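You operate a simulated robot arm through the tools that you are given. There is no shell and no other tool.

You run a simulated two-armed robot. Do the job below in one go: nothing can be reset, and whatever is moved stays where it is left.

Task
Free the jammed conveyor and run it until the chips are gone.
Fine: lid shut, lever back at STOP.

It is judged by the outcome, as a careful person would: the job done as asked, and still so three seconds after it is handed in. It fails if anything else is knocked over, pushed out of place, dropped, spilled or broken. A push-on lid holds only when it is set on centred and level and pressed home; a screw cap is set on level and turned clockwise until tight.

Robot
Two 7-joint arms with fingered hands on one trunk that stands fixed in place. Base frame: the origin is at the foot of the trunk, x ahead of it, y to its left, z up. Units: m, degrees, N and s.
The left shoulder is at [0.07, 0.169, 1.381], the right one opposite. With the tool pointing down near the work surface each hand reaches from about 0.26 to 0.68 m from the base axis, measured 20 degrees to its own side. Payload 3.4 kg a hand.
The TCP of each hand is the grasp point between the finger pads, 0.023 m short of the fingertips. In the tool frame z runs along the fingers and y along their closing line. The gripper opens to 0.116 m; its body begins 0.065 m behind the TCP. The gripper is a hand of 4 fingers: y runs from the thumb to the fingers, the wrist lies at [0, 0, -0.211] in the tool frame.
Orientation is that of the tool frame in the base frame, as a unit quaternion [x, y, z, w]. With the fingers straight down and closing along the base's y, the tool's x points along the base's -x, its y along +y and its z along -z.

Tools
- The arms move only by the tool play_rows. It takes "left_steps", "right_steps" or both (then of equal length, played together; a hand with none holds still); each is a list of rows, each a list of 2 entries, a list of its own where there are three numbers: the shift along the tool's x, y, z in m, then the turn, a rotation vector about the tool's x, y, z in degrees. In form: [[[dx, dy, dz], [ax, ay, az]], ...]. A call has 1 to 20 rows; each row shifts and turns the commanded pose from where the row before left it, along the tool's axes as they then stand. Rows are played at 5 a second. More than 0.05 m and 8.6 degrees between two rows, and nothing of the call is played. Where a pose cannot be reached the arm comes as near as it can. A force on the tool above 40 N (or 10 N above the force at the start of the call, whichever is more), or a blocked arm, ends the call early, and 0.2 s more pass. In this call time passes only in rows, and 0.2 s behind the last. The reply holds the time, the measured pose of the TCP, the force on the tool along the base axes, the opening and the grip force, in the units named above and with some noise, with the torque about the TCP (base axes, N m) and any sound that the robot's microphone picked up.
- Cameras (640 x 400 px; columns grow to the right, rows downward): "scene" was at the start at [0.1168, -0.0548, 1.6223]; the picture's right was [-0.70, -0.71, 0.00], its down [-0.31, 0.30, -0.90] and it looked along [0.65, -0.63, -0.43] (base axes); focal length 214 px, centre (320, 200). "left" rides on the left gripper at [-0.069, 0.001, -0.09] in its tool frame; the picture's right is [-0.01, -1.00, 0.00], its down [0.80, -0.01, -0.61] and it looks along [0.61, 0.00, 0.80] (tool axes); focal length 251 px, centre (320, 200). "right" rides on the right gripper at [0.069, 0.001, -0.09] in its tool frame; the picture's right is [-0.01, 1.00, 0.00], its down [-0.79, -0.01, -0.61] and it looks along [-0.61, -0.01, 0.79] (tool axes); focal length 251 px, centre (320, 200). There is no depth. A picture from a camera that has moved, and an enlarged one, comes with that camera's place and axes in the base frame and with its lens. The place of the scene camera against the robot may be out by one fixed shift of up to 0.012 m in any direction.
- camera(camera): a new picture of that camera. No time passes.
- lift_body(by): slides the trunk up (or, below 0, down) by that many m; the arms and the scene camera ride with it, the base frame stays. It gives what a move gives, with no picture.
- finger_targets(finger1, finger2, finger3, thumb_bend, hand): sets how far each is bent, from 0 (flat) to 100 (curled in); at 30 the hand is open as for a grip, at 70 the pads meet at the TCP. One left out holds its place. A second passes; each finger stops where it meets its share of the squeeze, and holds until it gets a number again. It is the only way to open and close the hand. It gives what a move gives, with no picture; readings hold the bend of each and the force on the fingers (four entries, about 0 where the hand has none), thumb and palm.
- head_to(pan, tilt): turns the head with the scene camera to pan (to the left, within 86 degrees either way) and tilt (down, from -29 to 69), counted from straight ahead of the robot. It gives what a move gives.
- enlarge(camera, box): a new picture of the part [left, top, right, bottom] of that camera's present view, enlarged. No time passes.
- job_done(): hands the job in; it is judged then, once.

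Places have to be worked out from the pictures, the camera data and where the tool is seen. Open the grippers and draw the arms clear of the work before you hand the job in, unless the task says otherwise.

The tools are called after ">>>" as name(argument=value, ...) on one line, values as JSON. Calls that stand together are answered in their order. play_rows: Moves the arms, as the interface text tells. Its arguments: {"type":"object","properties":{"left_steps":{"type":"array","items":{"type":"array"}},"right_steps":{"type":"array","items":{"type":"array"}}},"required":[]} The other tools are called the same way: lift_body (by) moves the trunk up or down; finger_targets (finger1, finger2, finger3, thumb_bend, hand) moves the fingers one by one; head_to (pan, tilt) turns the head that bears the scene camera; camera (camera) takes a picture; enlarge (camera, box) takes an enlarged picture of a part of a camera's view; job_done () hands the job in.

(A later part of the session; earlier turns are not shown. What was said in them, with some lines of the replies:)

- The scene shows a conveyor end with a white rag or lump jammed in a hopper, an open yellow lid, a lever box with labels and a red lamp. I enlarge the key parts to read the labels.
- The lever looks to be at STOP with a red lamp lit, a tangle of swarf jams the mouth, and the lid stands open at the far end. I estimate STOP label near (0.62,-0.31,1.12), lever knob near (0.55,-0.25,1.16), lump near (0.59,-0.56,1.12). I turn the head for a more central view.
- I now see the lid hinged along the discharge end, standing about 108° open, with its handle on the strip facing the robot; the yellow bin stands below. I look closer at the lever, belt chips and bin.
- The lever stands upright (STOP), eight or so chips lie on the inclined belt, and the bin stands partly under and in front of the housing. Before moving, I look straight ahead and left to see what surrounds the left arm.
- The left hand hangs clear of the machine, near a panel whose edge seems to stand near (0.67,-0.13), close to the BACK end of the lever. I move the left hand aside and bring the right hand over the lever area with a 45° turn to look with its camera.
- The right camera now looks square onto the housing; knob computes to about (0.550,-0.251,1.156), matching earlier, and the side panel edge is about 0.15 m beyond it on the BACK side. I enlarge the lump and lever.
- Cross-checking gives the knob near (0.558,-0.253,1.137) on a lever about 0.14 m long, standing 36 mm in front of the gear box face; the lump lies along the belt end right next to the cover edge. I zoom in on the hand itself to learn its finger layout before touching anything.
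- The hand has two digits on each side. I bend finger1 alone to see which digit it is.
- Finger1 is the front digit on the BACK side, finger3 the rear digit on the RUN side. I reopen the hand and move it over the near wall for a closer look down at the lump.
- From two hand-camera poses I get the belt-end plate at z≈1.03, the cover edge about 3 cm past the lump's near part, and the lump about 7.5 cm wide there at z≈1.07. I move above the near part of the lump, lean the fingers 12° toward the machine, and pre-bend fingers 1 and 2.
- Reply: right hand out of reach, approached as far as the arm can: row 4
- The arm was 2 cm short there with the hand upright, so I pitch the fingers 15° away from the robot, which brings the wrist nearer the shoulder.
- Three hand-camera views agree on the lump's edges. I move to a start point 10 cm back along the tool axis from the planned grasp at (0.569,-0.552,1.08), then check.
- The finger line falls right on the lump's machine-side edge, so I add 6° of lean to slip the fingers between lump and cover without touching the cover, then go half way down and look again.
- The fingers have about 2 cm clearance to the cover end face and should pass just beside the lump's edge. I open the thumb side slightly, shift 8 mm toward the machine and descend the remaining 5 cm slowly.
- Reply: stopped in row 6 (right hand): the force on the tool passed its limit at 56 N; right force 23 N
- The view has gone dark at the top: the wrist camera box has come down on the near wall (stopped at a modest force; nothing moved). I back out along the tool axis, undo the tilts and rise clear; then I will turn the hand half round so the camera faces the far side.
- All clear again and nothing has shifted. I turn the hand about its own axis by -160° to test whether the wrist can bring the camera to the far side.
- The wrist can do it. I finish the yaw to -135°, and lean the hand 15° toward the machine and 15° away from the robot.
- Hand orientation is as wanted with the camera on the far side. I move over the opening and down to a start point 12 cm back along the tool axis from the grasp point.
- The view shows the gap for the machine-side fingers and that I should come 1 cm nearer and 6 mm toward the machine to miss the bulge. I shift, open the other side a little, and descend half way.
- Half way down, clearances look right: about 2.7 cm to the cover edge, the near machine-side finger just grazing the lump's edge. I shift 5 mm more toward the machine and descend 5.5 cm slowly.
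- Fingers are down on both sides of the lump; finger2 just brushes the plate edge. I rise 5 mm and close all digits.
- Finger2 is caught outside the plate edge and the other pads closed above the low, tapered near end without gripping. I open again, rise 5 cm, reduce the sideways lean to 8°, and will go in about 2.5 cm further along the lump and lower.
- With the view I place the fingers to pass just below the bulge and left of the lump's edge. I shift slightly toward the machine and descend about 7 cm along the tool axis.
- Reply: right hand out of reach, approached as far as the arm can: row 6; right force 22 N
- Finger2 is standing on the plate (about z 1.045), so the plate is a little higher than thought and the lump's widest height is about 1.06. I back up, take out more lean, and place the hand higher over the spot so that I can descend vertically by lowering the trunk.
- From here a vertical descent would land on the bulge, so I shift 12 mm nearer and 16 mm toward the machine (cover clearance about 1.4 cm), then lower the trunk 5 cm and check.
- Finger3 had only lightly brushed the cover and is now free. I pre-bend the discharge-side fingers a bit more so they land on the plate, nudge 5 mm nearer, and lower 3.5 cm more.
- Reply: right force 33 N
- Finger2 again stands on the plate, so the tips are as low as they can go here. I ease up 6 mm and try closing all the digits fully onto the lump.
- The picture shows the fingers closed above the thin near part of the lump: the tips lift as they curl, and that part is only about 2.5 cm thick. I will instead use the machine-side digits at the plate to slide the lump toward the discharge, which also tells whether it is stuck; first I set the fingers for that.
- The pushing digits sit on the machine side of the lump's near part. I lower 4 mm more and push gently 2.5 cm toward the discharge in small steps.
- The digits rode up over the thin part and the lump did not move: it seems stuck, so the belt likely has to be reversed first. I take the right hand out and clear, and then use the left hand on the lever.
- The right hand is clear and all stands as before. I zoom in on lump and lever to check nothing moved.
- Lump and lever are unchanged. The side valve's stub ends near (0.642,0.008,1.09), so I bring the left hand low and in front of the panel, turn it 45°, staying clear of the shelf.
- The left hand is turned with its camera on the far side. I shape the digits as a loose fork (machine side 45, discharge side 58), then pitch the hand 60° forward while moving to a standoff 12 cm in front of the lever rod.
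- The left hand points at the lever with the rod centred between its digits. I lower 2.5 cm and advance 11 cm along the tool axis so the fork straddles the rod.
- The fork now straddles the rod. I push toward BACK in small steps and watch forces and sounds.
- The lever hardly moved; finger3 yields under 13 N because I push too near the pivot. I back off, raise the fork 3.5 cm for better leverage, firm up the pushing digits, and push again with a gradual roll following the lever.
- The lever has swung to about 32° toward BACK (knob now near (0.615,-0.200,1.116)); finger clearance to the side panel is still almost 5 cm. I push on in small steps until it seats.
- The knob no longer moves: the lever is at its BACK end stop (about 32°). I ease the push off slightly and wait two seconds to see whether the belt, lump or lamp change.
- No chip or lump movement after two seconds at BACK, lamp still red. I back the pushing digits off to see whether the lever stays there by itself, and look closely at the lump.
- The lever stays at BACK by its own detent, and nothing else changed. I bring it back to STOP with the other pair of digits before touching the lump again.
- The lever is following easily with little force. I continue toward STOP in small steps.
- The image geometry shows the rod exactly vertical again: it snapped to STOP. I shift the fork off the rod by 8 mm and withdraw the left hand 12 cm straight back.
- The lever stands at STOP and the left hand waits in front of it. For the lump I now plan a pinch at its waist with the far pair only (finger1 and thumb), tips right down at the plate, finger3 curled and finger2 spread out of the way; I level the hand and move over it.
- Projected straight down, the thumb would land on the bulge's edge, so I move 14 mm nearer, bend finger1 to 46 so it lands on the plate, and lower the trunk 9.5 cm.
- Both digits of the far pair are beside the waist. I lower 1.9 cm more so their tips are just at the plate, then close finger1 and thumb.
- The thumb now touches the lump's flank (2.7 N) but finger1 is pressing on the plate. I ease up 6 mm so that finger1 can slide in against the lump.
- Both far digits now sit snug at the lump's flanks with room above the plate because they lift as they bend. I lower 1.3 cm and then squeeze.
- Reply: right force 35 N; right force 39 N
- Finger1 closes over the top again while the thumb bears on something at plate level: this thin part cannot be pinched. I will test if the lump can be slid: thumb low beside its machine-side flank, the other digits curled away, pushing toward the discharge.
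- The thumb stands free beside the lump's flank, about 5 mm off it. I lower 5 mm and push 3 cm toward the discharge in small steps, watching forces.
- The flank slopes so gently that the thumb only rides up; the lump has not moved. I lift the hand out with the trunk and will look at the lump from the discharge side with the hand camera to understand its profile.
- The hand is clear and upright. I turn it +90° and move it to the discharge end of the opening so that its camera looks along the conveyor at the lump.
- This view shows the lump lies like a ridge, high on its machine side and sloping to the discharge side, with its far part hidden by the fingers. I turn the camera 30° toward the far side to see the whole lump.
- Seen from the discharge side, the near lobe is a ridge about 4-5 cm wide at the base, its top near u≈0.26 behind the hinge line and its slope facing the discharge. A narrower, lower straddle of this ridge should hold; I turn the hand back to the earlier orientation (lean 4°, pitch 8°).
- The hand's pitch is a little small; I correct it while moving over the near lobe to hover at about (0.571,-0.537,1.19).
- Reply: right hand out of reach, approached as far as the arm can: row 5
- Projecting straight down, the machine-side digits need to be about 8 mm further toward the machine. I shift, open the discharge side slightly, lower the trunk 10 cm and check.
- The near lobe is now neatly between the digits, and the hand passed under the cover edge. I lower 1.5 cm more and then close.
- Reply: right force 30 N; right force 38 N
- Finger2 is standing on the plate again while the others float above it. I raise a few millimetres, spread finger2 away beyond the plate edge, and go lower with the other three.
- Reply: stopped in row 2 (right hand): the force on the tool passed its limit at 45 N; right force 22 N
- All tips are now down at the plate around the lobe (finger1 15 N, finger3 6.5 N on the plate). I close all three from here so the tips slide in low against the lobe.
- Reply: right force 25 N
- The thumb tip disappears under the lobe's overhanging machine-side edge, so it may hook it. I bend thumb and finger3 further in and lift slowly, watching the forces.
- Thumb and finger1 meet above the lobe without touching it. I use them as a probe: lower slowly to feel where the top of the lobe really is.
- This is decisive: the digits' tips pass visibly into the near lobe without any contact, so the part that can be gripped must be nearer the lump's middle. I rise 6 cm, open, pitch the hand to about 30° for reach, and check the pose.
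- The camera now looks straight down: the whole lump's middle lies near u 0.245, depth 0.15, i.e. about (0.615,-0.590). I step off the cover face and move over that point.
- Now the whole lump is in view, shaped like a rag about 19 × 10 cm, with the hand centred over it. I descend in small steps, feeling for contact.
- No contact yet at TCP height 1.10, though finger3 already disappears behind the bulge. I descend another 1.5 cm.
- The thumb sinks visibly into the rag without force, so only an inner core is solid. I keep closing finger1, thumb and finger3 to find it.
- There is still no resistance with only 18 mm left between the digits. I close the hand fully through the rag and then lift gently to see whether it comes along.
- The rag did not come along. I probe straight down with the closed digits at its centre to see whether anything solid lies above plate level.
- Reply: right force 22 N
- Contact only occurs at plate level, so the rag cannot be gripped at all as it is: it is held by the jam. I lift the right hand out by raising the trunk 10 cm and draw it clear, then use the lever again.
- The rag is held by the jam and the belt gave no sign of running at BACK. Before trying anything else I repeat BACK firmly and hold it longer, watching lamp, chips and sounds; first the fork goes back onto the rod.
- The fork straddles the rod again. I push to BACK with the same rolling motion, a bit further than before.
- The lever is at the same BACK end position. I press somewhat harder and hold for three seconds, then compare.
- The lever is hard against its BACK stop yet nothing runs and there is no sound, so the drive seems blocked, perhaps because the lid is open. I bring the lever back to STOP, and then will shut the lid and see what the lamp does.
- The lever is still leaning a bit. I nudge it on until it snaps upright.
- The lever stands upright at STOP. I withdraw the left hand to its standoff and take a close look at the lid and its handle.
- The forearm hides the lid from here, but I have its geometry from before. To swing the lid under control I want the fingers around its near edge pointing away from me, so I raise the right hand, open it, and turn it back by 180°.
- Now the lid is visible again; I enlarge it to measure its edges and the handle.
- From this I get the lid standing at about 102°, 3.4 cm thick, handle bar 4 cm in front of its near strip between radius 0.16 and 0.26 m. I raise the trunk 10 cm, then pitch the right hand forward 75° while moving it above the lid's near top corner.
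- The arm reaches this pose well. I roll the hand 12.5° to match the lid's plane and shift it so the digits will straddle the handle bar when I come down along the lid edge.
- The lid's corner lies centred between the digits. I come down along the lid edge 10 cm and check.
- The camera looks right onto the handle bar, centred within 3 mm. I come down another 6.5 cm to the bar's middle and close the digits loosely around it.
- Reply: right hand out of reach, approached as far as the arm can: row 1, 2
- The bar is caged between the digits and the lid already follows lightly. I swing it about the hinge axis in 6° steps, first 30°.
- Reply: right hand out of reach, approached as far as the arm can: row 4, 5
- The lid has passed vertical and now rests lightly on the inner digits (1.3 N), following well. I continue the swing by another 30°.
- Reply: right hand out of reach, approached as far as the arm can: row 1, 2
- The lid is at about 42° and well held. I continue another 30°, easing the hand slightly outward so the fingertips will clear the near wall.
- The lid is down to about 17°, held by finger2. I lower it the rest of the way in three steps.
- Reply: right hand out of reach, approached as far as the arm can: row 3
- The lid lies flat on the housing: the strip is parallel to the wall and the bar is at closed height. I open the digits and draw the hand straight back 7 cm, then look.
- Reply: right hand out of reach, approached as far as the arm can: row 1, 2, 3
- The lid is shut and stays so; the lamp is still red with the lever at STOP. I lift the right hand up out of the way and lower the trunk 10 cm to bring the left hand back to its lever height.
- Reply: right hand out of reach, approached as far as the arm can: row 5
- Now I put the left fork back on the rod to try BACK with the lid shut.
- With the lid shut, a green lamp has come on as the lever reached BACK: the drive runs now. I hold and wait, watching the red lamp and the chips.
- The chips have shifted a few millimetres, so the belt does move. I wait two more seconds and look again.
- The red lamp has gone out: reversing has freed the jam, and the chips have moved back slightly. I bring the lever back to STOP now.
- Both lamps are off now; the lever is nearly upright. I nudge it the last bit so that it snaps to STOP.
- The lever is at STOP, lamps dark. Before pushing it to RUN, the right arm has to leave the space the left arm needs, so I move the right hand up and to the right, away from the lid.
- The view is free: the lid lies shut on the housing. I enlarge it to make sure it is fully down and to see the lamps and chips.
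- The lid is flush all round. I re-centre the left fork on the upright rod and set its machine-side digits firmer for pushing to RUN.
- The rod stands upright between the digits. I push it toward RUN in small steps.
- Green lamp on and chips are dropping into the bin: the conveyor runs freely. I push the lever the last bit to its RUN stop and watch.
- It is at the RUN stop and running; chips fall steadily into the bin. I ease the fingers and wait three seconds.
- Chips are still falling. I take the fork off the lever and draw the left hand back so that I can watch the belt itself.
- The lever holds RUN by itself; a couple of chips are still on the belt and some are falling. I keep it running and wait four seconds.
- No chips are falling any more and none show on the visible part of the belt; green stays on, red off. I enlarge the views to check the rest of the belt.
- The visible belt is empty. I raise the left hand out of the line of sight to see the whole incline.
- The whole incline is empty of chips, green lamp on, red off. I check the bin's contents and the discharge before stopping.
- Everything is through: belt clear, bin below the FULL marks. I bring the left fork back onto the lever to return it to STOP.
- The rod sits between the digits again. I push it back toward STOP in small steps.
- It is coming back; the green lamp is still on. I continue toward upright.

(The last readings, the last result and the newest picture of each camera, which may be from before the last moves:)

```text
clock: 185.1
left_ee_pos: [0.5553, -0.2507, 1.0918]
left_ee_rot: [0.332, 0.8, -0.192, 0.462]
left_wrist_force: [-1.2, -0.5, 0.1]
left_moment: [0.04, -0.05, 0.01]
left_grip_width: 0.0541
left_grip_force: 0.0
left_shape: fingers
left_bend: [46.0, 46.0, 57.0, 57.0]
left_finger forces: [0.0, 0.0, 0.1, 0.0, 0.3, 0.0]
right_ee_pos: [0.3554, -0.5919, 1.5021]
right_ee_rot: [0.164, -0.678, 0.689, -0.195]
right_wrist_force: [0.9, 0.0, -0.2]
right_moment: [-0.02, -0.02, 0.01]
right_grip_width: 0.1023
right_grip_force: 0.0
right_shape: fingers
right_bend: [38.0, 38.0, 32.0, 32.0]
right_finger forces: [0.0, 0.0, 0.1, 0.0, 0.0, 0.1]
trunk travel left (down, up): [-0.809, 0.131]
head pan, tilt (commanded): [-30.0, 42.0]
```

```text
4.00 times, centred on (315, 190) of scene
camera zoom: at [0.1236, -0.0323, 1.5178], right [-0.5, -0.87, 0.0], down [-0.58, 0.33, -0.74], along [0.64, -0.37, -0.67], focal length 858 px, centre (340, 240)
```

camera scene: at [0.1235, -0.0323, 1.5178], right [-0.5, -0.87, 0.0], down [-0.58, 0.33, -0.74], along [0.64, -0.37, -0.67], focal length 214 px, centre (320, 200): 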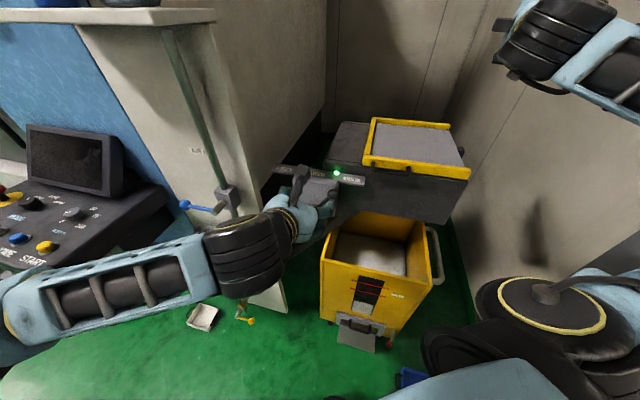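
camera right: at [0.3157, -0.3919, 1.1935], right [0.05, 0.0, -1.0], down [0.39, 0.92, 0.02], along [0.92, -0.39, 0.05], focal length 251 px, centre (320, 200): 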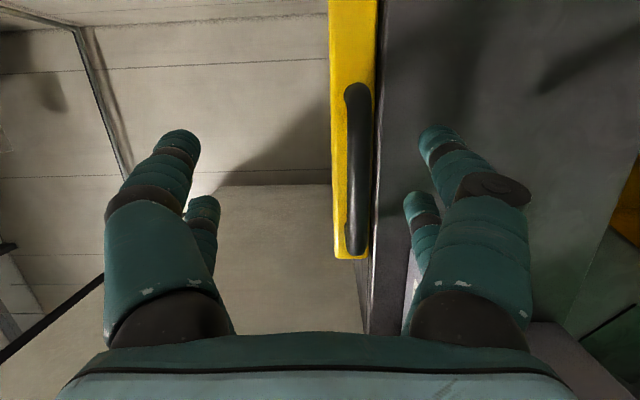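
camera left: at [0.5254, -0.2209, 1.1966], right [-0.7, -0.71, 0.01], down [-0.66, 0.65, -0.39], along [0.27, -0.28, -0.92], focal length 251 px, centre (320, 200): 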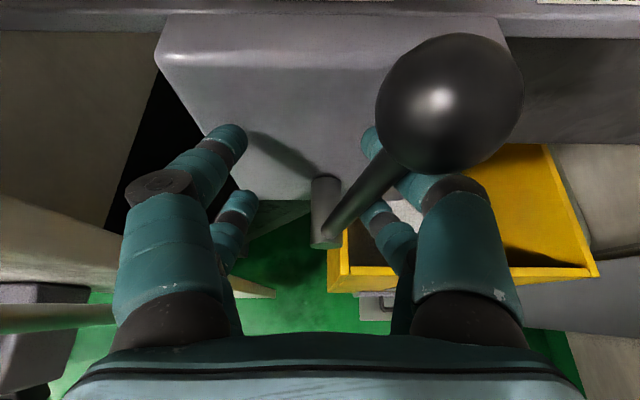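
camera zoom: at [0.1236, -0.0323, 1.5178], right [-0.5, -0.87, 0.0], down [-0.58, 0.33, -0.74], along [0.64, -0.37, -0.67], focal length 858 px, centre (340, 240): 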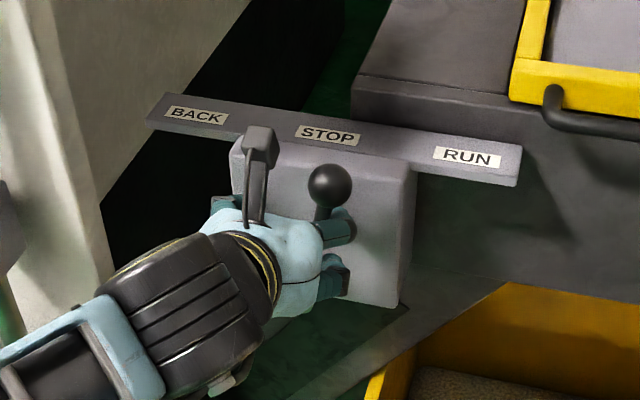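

The green lamp is off; the lever still leans about 12° to RUN. I nudge it on until it snaps upright.

>>> play_rows(left_steps=[[[0, 0.007, 0], [0, 0, 0]], [[0, 0.006, 0], [0, 0, 0]]])

>>> camera(camera="left")

```text
clock: 185.7
left_ee_pos: [0.5632, -0.2427, 1.0919]
left_ee_rot: [0.331, 0.8, -0.192, 0.462]
left_wrist_force: [-0.1, -0.7, 0.2]
left_moment: [0.0, -0.02, -0.01]
left_grip_width: 0.0536
left_grip_force: 0.1
left_shape: fingers
left_bend: [46.0, 46.0, 56.0, 57.0]
left_finger forces: [0.0, 0.0, 0.8, 0.0, 0.0, 0.0]
right_ee_pos: [0.3547, -0.592, 1.5017]
right_ee_rot: [0.164, -0.678, 0.69, -0.195]
right_wrist_force: [-0.3, -0.9, 0.1]
right_moment: [0.01, 0.01, 0.01]
right_grip_width: 0.1022
right_grip_force: 0.0
right_shape: fingers
right_bend: [38.0, 38.0, 32.0, 32.0]
right_finger forces: [0.0, 0.1, 0.0, 0.0, 0.0, 0.0]
trunk travel left (down, up): [-0.809, 0.131]
head pan, tilt (commanded): [-30.0, 42.0]
```

```text
taken
camera left: at [0.5344, -0.2122, 1.1968], right [-0.7, -0.71, 0.01], down [-0.66, 0.65, -0.39], along [0.27, -0.28, -0.92], focal length 251 px, centre (320, 200)
```

left: 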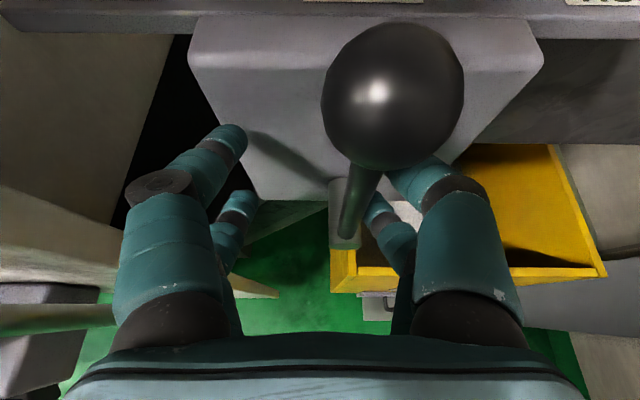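

The lever has snapped to about upright. I ease the digits off it and check that it stands exactly at STOP.

>>> play_rows(left_steps=[[[0, -0.012, 0], [0, 0, 0]], [[0, 0, 0], [0, 0, 0]]])

>>> camera(camera="left")

>>> enlarge(camera="scene", box=[255, 140, 375, 240])

```text
clock: 186.3
left_ee_pos: [0.5557, -0.2499, 1.0912]
left_ee_rot: [0.331, 0.8, -0.192, 0.463]
left_wrist_force: [0.4, -0.2, 0.2]
left_moment: [-0.02, 0.0, -0.01]
left_grip_width: 0.0536
left_grip_force: 0.1
left_shape: fingers
left_bend: [46.0, 46.0, 57.0, 57.0]
left_finger forces: [0.1, 0.1, 0.0, 0.1, 0.1, 0.1]
right_ee_pos: [0.3559, -0.5919, 1.5009]
right_ee_rot: [0.164, -0.677, 0.69, -0.195]
right_wrist_force: [0.2, 0.2, -0.3]
right_moment: [-0.01, -0.03, -0.01]
right_grip_width: 0.1023
right_grip_force: 0.2
right_shape: fingers
right_bend: [38.0, 38.0, 32.0, 32.0]
right_finger forces: [0.0, 0.1, 0.0, 0.0, 0.1, 0.0]
trunk travel left (down, up): [-0.809, 0.131]
head pan, tilt (commanded): [-30.0, 42.0]
```

```text
taken
camera left: at [0.5258, -0.2201, 1.1969], right [-0.7, -0.71, 0.01], down [-0.66, 0.65, -0.39], along [0.27, -0.28, -0.92], focal length 251 px, centre (320, 200)
```

left: 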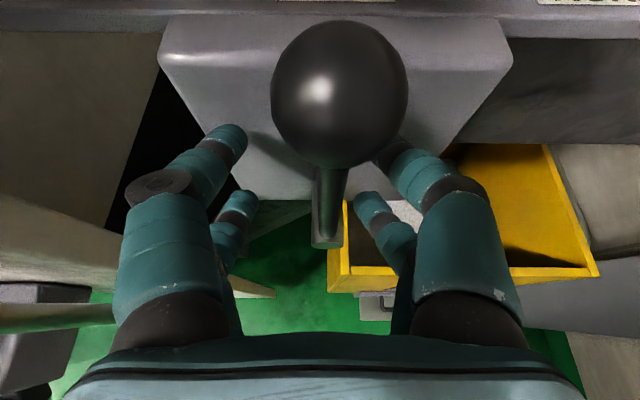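

```text
4.00 times, centred on (315, 190) of scene
camera zoom: at [0.1236, -0.0323, 1.5178], right [-0.5, -0.87, 0.0], down [-0.58, 0.33, -0.74], along [0.64, -0.37, -0.67], focal length 858 px, centre (340, 240)
```

zoom: 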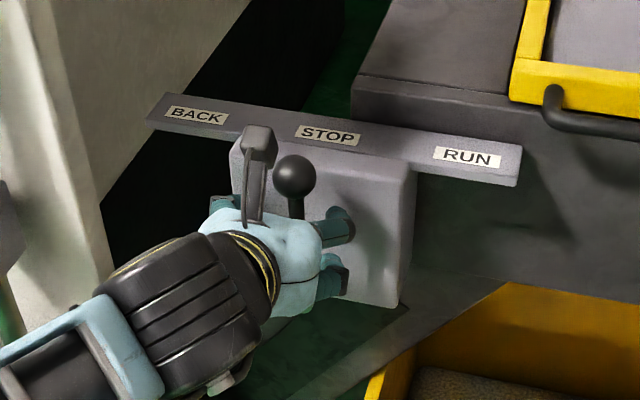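

The lever stands upright at STOP and all lamps are off. I withdraw the left hand along the way it came, pitching it back down and away from the machine.

>>> play_rows(left_steps=[[[0, 0, -0.03], [0, 0, 0]], [[0, 0, -0.03], [0, 0, 0]], [[0, 0, -0.03], [0, 0, 0]], [[0, 0, -0.03], [0, 0, 0]], [[0, 0, 0], [0, 7.5, 0]], [[0.0054, 0.0077, -0.0317], [0, 7.5, 0]], [[0.0095, 0.0077, -0.0307], [0, 7.5, 0]], [[0.0134, 0.0077, -0.0292], [0, 7.5, 0]], [[0.0171, 0.0077, -0.0272], [0, 7.5, 0]], [[0.0205, 0.0077, -0.0247], [0, 7.5, 0]], [[0.0236, 0.0077, -0.0218], [0, 7.5, 0]], [[0.0262, 0.0077, -0.0186], [0, 7.5, 0]], [[0.0284, 0.0077, -0.015], [0, 0, 0]]])

>>> finger_targets(hand="left", finger1=30, finger2=30, finger3=30, thumb_bend=30)

>>> finger_targets(hand="right", finger1=30, finger2=30, finger3=30, thumb_bend=30)

>>> head_to(pan=-44, tilt=35)

>>> camera(camera="scene")

```text
clock: 189.1
left_ee_pos: [0.3624, 0.0295, 1.2724]
left_ee_rot: [0.382, 0.924, -0.002, 0.001]
left_wrist_force: [-0.2, 0.2, 0.7]
left_moment: [-0.05, 0.0, -0.01]
left_grip_width: 0.0539
left_grip_force: 0.1
left_shape: fingers
left_bend: [46.0, 46.0, 57.0, 57.0]
left_finger forces: [0.0, 0.0, 0.0, 0.1, 0.1, 0.1]
right_ee_pos: [0.3548, -0.5894, 1.5031]
right_ee_rot: [0.165, -0.677, 0.69, -0.196]
right_wrist_force: [-0.8, 0.2, -0.6]
right_moment: [0.02, 0.01, -0.01]
right_grip_width: 0.1026
right_grip_force: 0.1
right_shape: fingers
right_bend: [38.0, 38.0, 32.0, 32.0]
right_finger forces: [0.1, 0.1, 0.0, 0.0, 0.0, 0.0]
trunk travel left (down, up): [-0.809, 0.131]
head pan, tilt (commanded): [-30.0, 42.0]
```

```text
clock: 190.1
left_ee_pos: [0.3642, 0.0264, 1.271]
left_ee_rot: [0.382, 0.924, 0.0, 0.001]
left_wrist_force: [0.9, -0.4, -0.4]
left_moment: [0.0, 0.01, 0.02]
left_grip_width: 0.1161
left_grip_force: 0.2
left_shape: fingers
left_bend: [30.0, 30.0, 30.0, 30.0]
left_finger forces: [0.0, 0.1, 0.1, 0.1, 0.0, 0.1]
right_ee_pos: [0.3559, -0.5935, 1.5024]
right_ee_rot: [0.165, -0.678, 0.69, -0.195]
right_wrist_force: [-0.7, -0.5, -0.3]
right_moment: [0.02, 0.0, -0.01]
right_grip_width: 0.1022
right_grip_force: 0.0
right_shape: fingers
right_bend: [38.0, 38.0, 32.0, 32.0]
right_finger forces: [0.0, 0.0, 0.1, 0.0, 0.0, 0.1]
trunk travel left (down, up): [-0.809, 0.131]
head pan, tilt (commanded): [-30.0, 42.0]
```

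```text
clock: 191.1
left_ee_pos: [0.3637, 0.026, 1.2708]
left_ee_rot: [0.382, 0.924, 0.0, 0.001]
left_wrist_force: [-0.7, -0.3, -1.0]
left_moment: [0.0, 0.02, -0.01]
left_grip_width: 0.1167
left_grip_force: 0.1
left_shape: fingers
left_bend: [30.0, 30.0, 30.0, 30.0]
left_finger forces: [0.0, 0.0, 0.1, 0.0, 0.0, 0.1]
right_ee_pos: [0.3567, -0.591, 1.5024]
right_ee_rot: [0.163, -0.677, 0.69, -0.196]
right_wrist_force: [-0.8, 0.7, -0.1]
right_moment: [0.01, -0.02, 0.0]
right_grip_width: 0.1166
right_grip_force: 0.0
right_shape: fingers
right_bend: [30.0, 30.0, 30.0, 30.0]
right_finger forces: [0.1, 0.0, 0.1, 0.0, 0.1, 0.1]
trunk travel left (down, up): [-0.809, 0.131]
head pan, tilt (commanded): [-30.0, 42.0]
```

```text
clock: 191.9
left_ee_pos: [0.3639, 0.0266, 1.2718]
left_ee_rot: [0.382, 0.924, -0.001, 0.001]
left_wrist_force: [-0.2, -0.7, -0.1]
left_moment: [0.01, 0.03, -0.01]
left_grip_width: 0.1163
left_grip_force: 0.0
left_shape: fingers
left_bend: [30.0, 30.0, 30.0, 30.0]
left_finger forces: [0.0, 0.0, 0.1, 0.0, 0.0, 0.1]
right_ee_pos: [0.3549, -0.592, 1.502]
right_ee_rot: [0.164, -0.678, 0.69, -0.195]
right_wrist_force: [-0.4, 0.2, -0.4]
right_moment: [-0.02, 0.03, -0.03]
right_grip_width: 0.1164
right_grip_force: 0.0
right_shape: fingers
right_bend: [30.0, 30.0, 30.0, 30.0]
right_finger forces: [0.0, 0.0, 0.0, 0.0, 0.0, 0.1]
trunk travel left (down, up): [-0.809, 0.131]
head pan, tilt (commanded): [-44.0, 35.0]
```

```text
taken
camera scene: at [0.1145, -0.0516, 1.5283], right [-0.69, -0.72, 0.0], down [-0.41, 0.4, -0.82], along [0.59, -0.57, -0.57], focal length 214 px, centre (320, 200)
```

scene: 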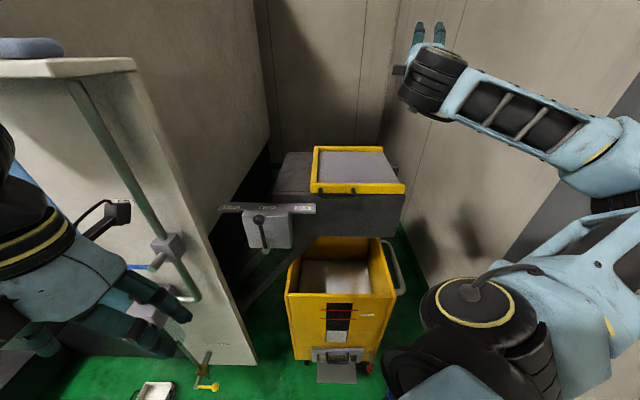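

The view is clear. I take a last close look at lever, belt, lid and bin.

>>> enlarge(camera="scene", box=[200, 180, 340, 330])

>>> enlarge(camera="scene", box=[270, 130, 430, 270])

>>> enlarge(camera="scene", box=[270, 230, 430, 390])

```text
2.67 times, centred on (270, 255) of scene
camera zoom: at [0.1145, -0.0516, 1.5283], right [-0.69, -0.72, 0.0], down [-0.41, 0.4, -0.82], along [0.59, -0.57, -0.57], focal length 572 px, centre (453, 53)
```

zoom: 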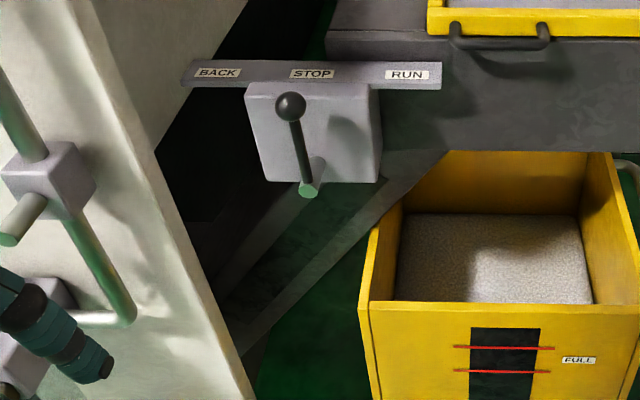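

```text
2.86 times, centred on (350, 200) of scene
camera zoom: at [0.1145, -0.0516, 1.5283], right [-0.69, -0.72, 0.0], down [-0.41, 0.4, -0.82], along [0.59, -0.57, -0.57], focal length 613 px, centre (234, 200)
```

zoom: 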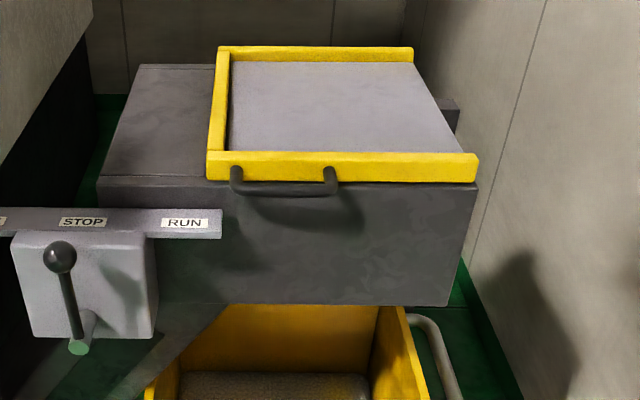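

```text
2.50 times, centred on (350, 310) of scene
camera zoom: at [0.1145, -0.0516, 1.5283], right [-0.69, -0.72, 0.0], down [-0.41, 0.4, -0.82], along [0.59, -0.57, -0.57], focal length 536 px, centre (245, -75)
```

zoom: 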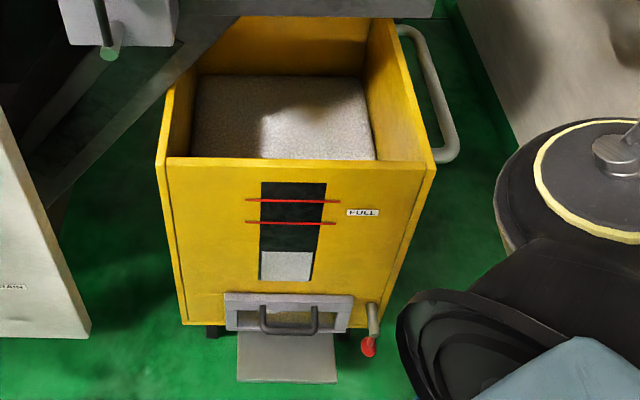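

The lever is upright at STOP, both lamps are dark, and the belt is empty. The lid is flush and the bin is below FULL. Nothing else has moved, and both hands are open and clear. One thing I couldn't check: with the lid shut, I can't see whether the rag that caused the jam is still in the housing. I hand the job in.

>>> job_done()

```text
The job is handed in.
```

The conveyor is running freely again, the chips on the belt are gone, the lid is shut and the lever is back at STOP.

- **Freeing the jam:** I couldn't grip or slide the rag at the belt end. BACK did nothing while the lid was open. With the lid shut, a green lamp came on at BACK, and after about three seconds of reversing the red lamp went out.
- **Running:** At RUN the chips dropped into the bin for about ten seconds. I kept it going until none were falling and the incline was empty, then returned the lever to STOP. Both lamps are off, and the bin is still below its FULL marks.
- **Contact along the way:** While I tried for the rag, the right hand pressed on the belt-end plate and brushed the cover. Its camera also came down once on the housing wall. I saw no damage, and nothing was moved.

I couldn't see inside the housing once the lid was shut, and I didn't see the rag in the bin. It may still be in the housing, even though the red lamp stayed off all through the run. Both hands are open and clear of the machine.
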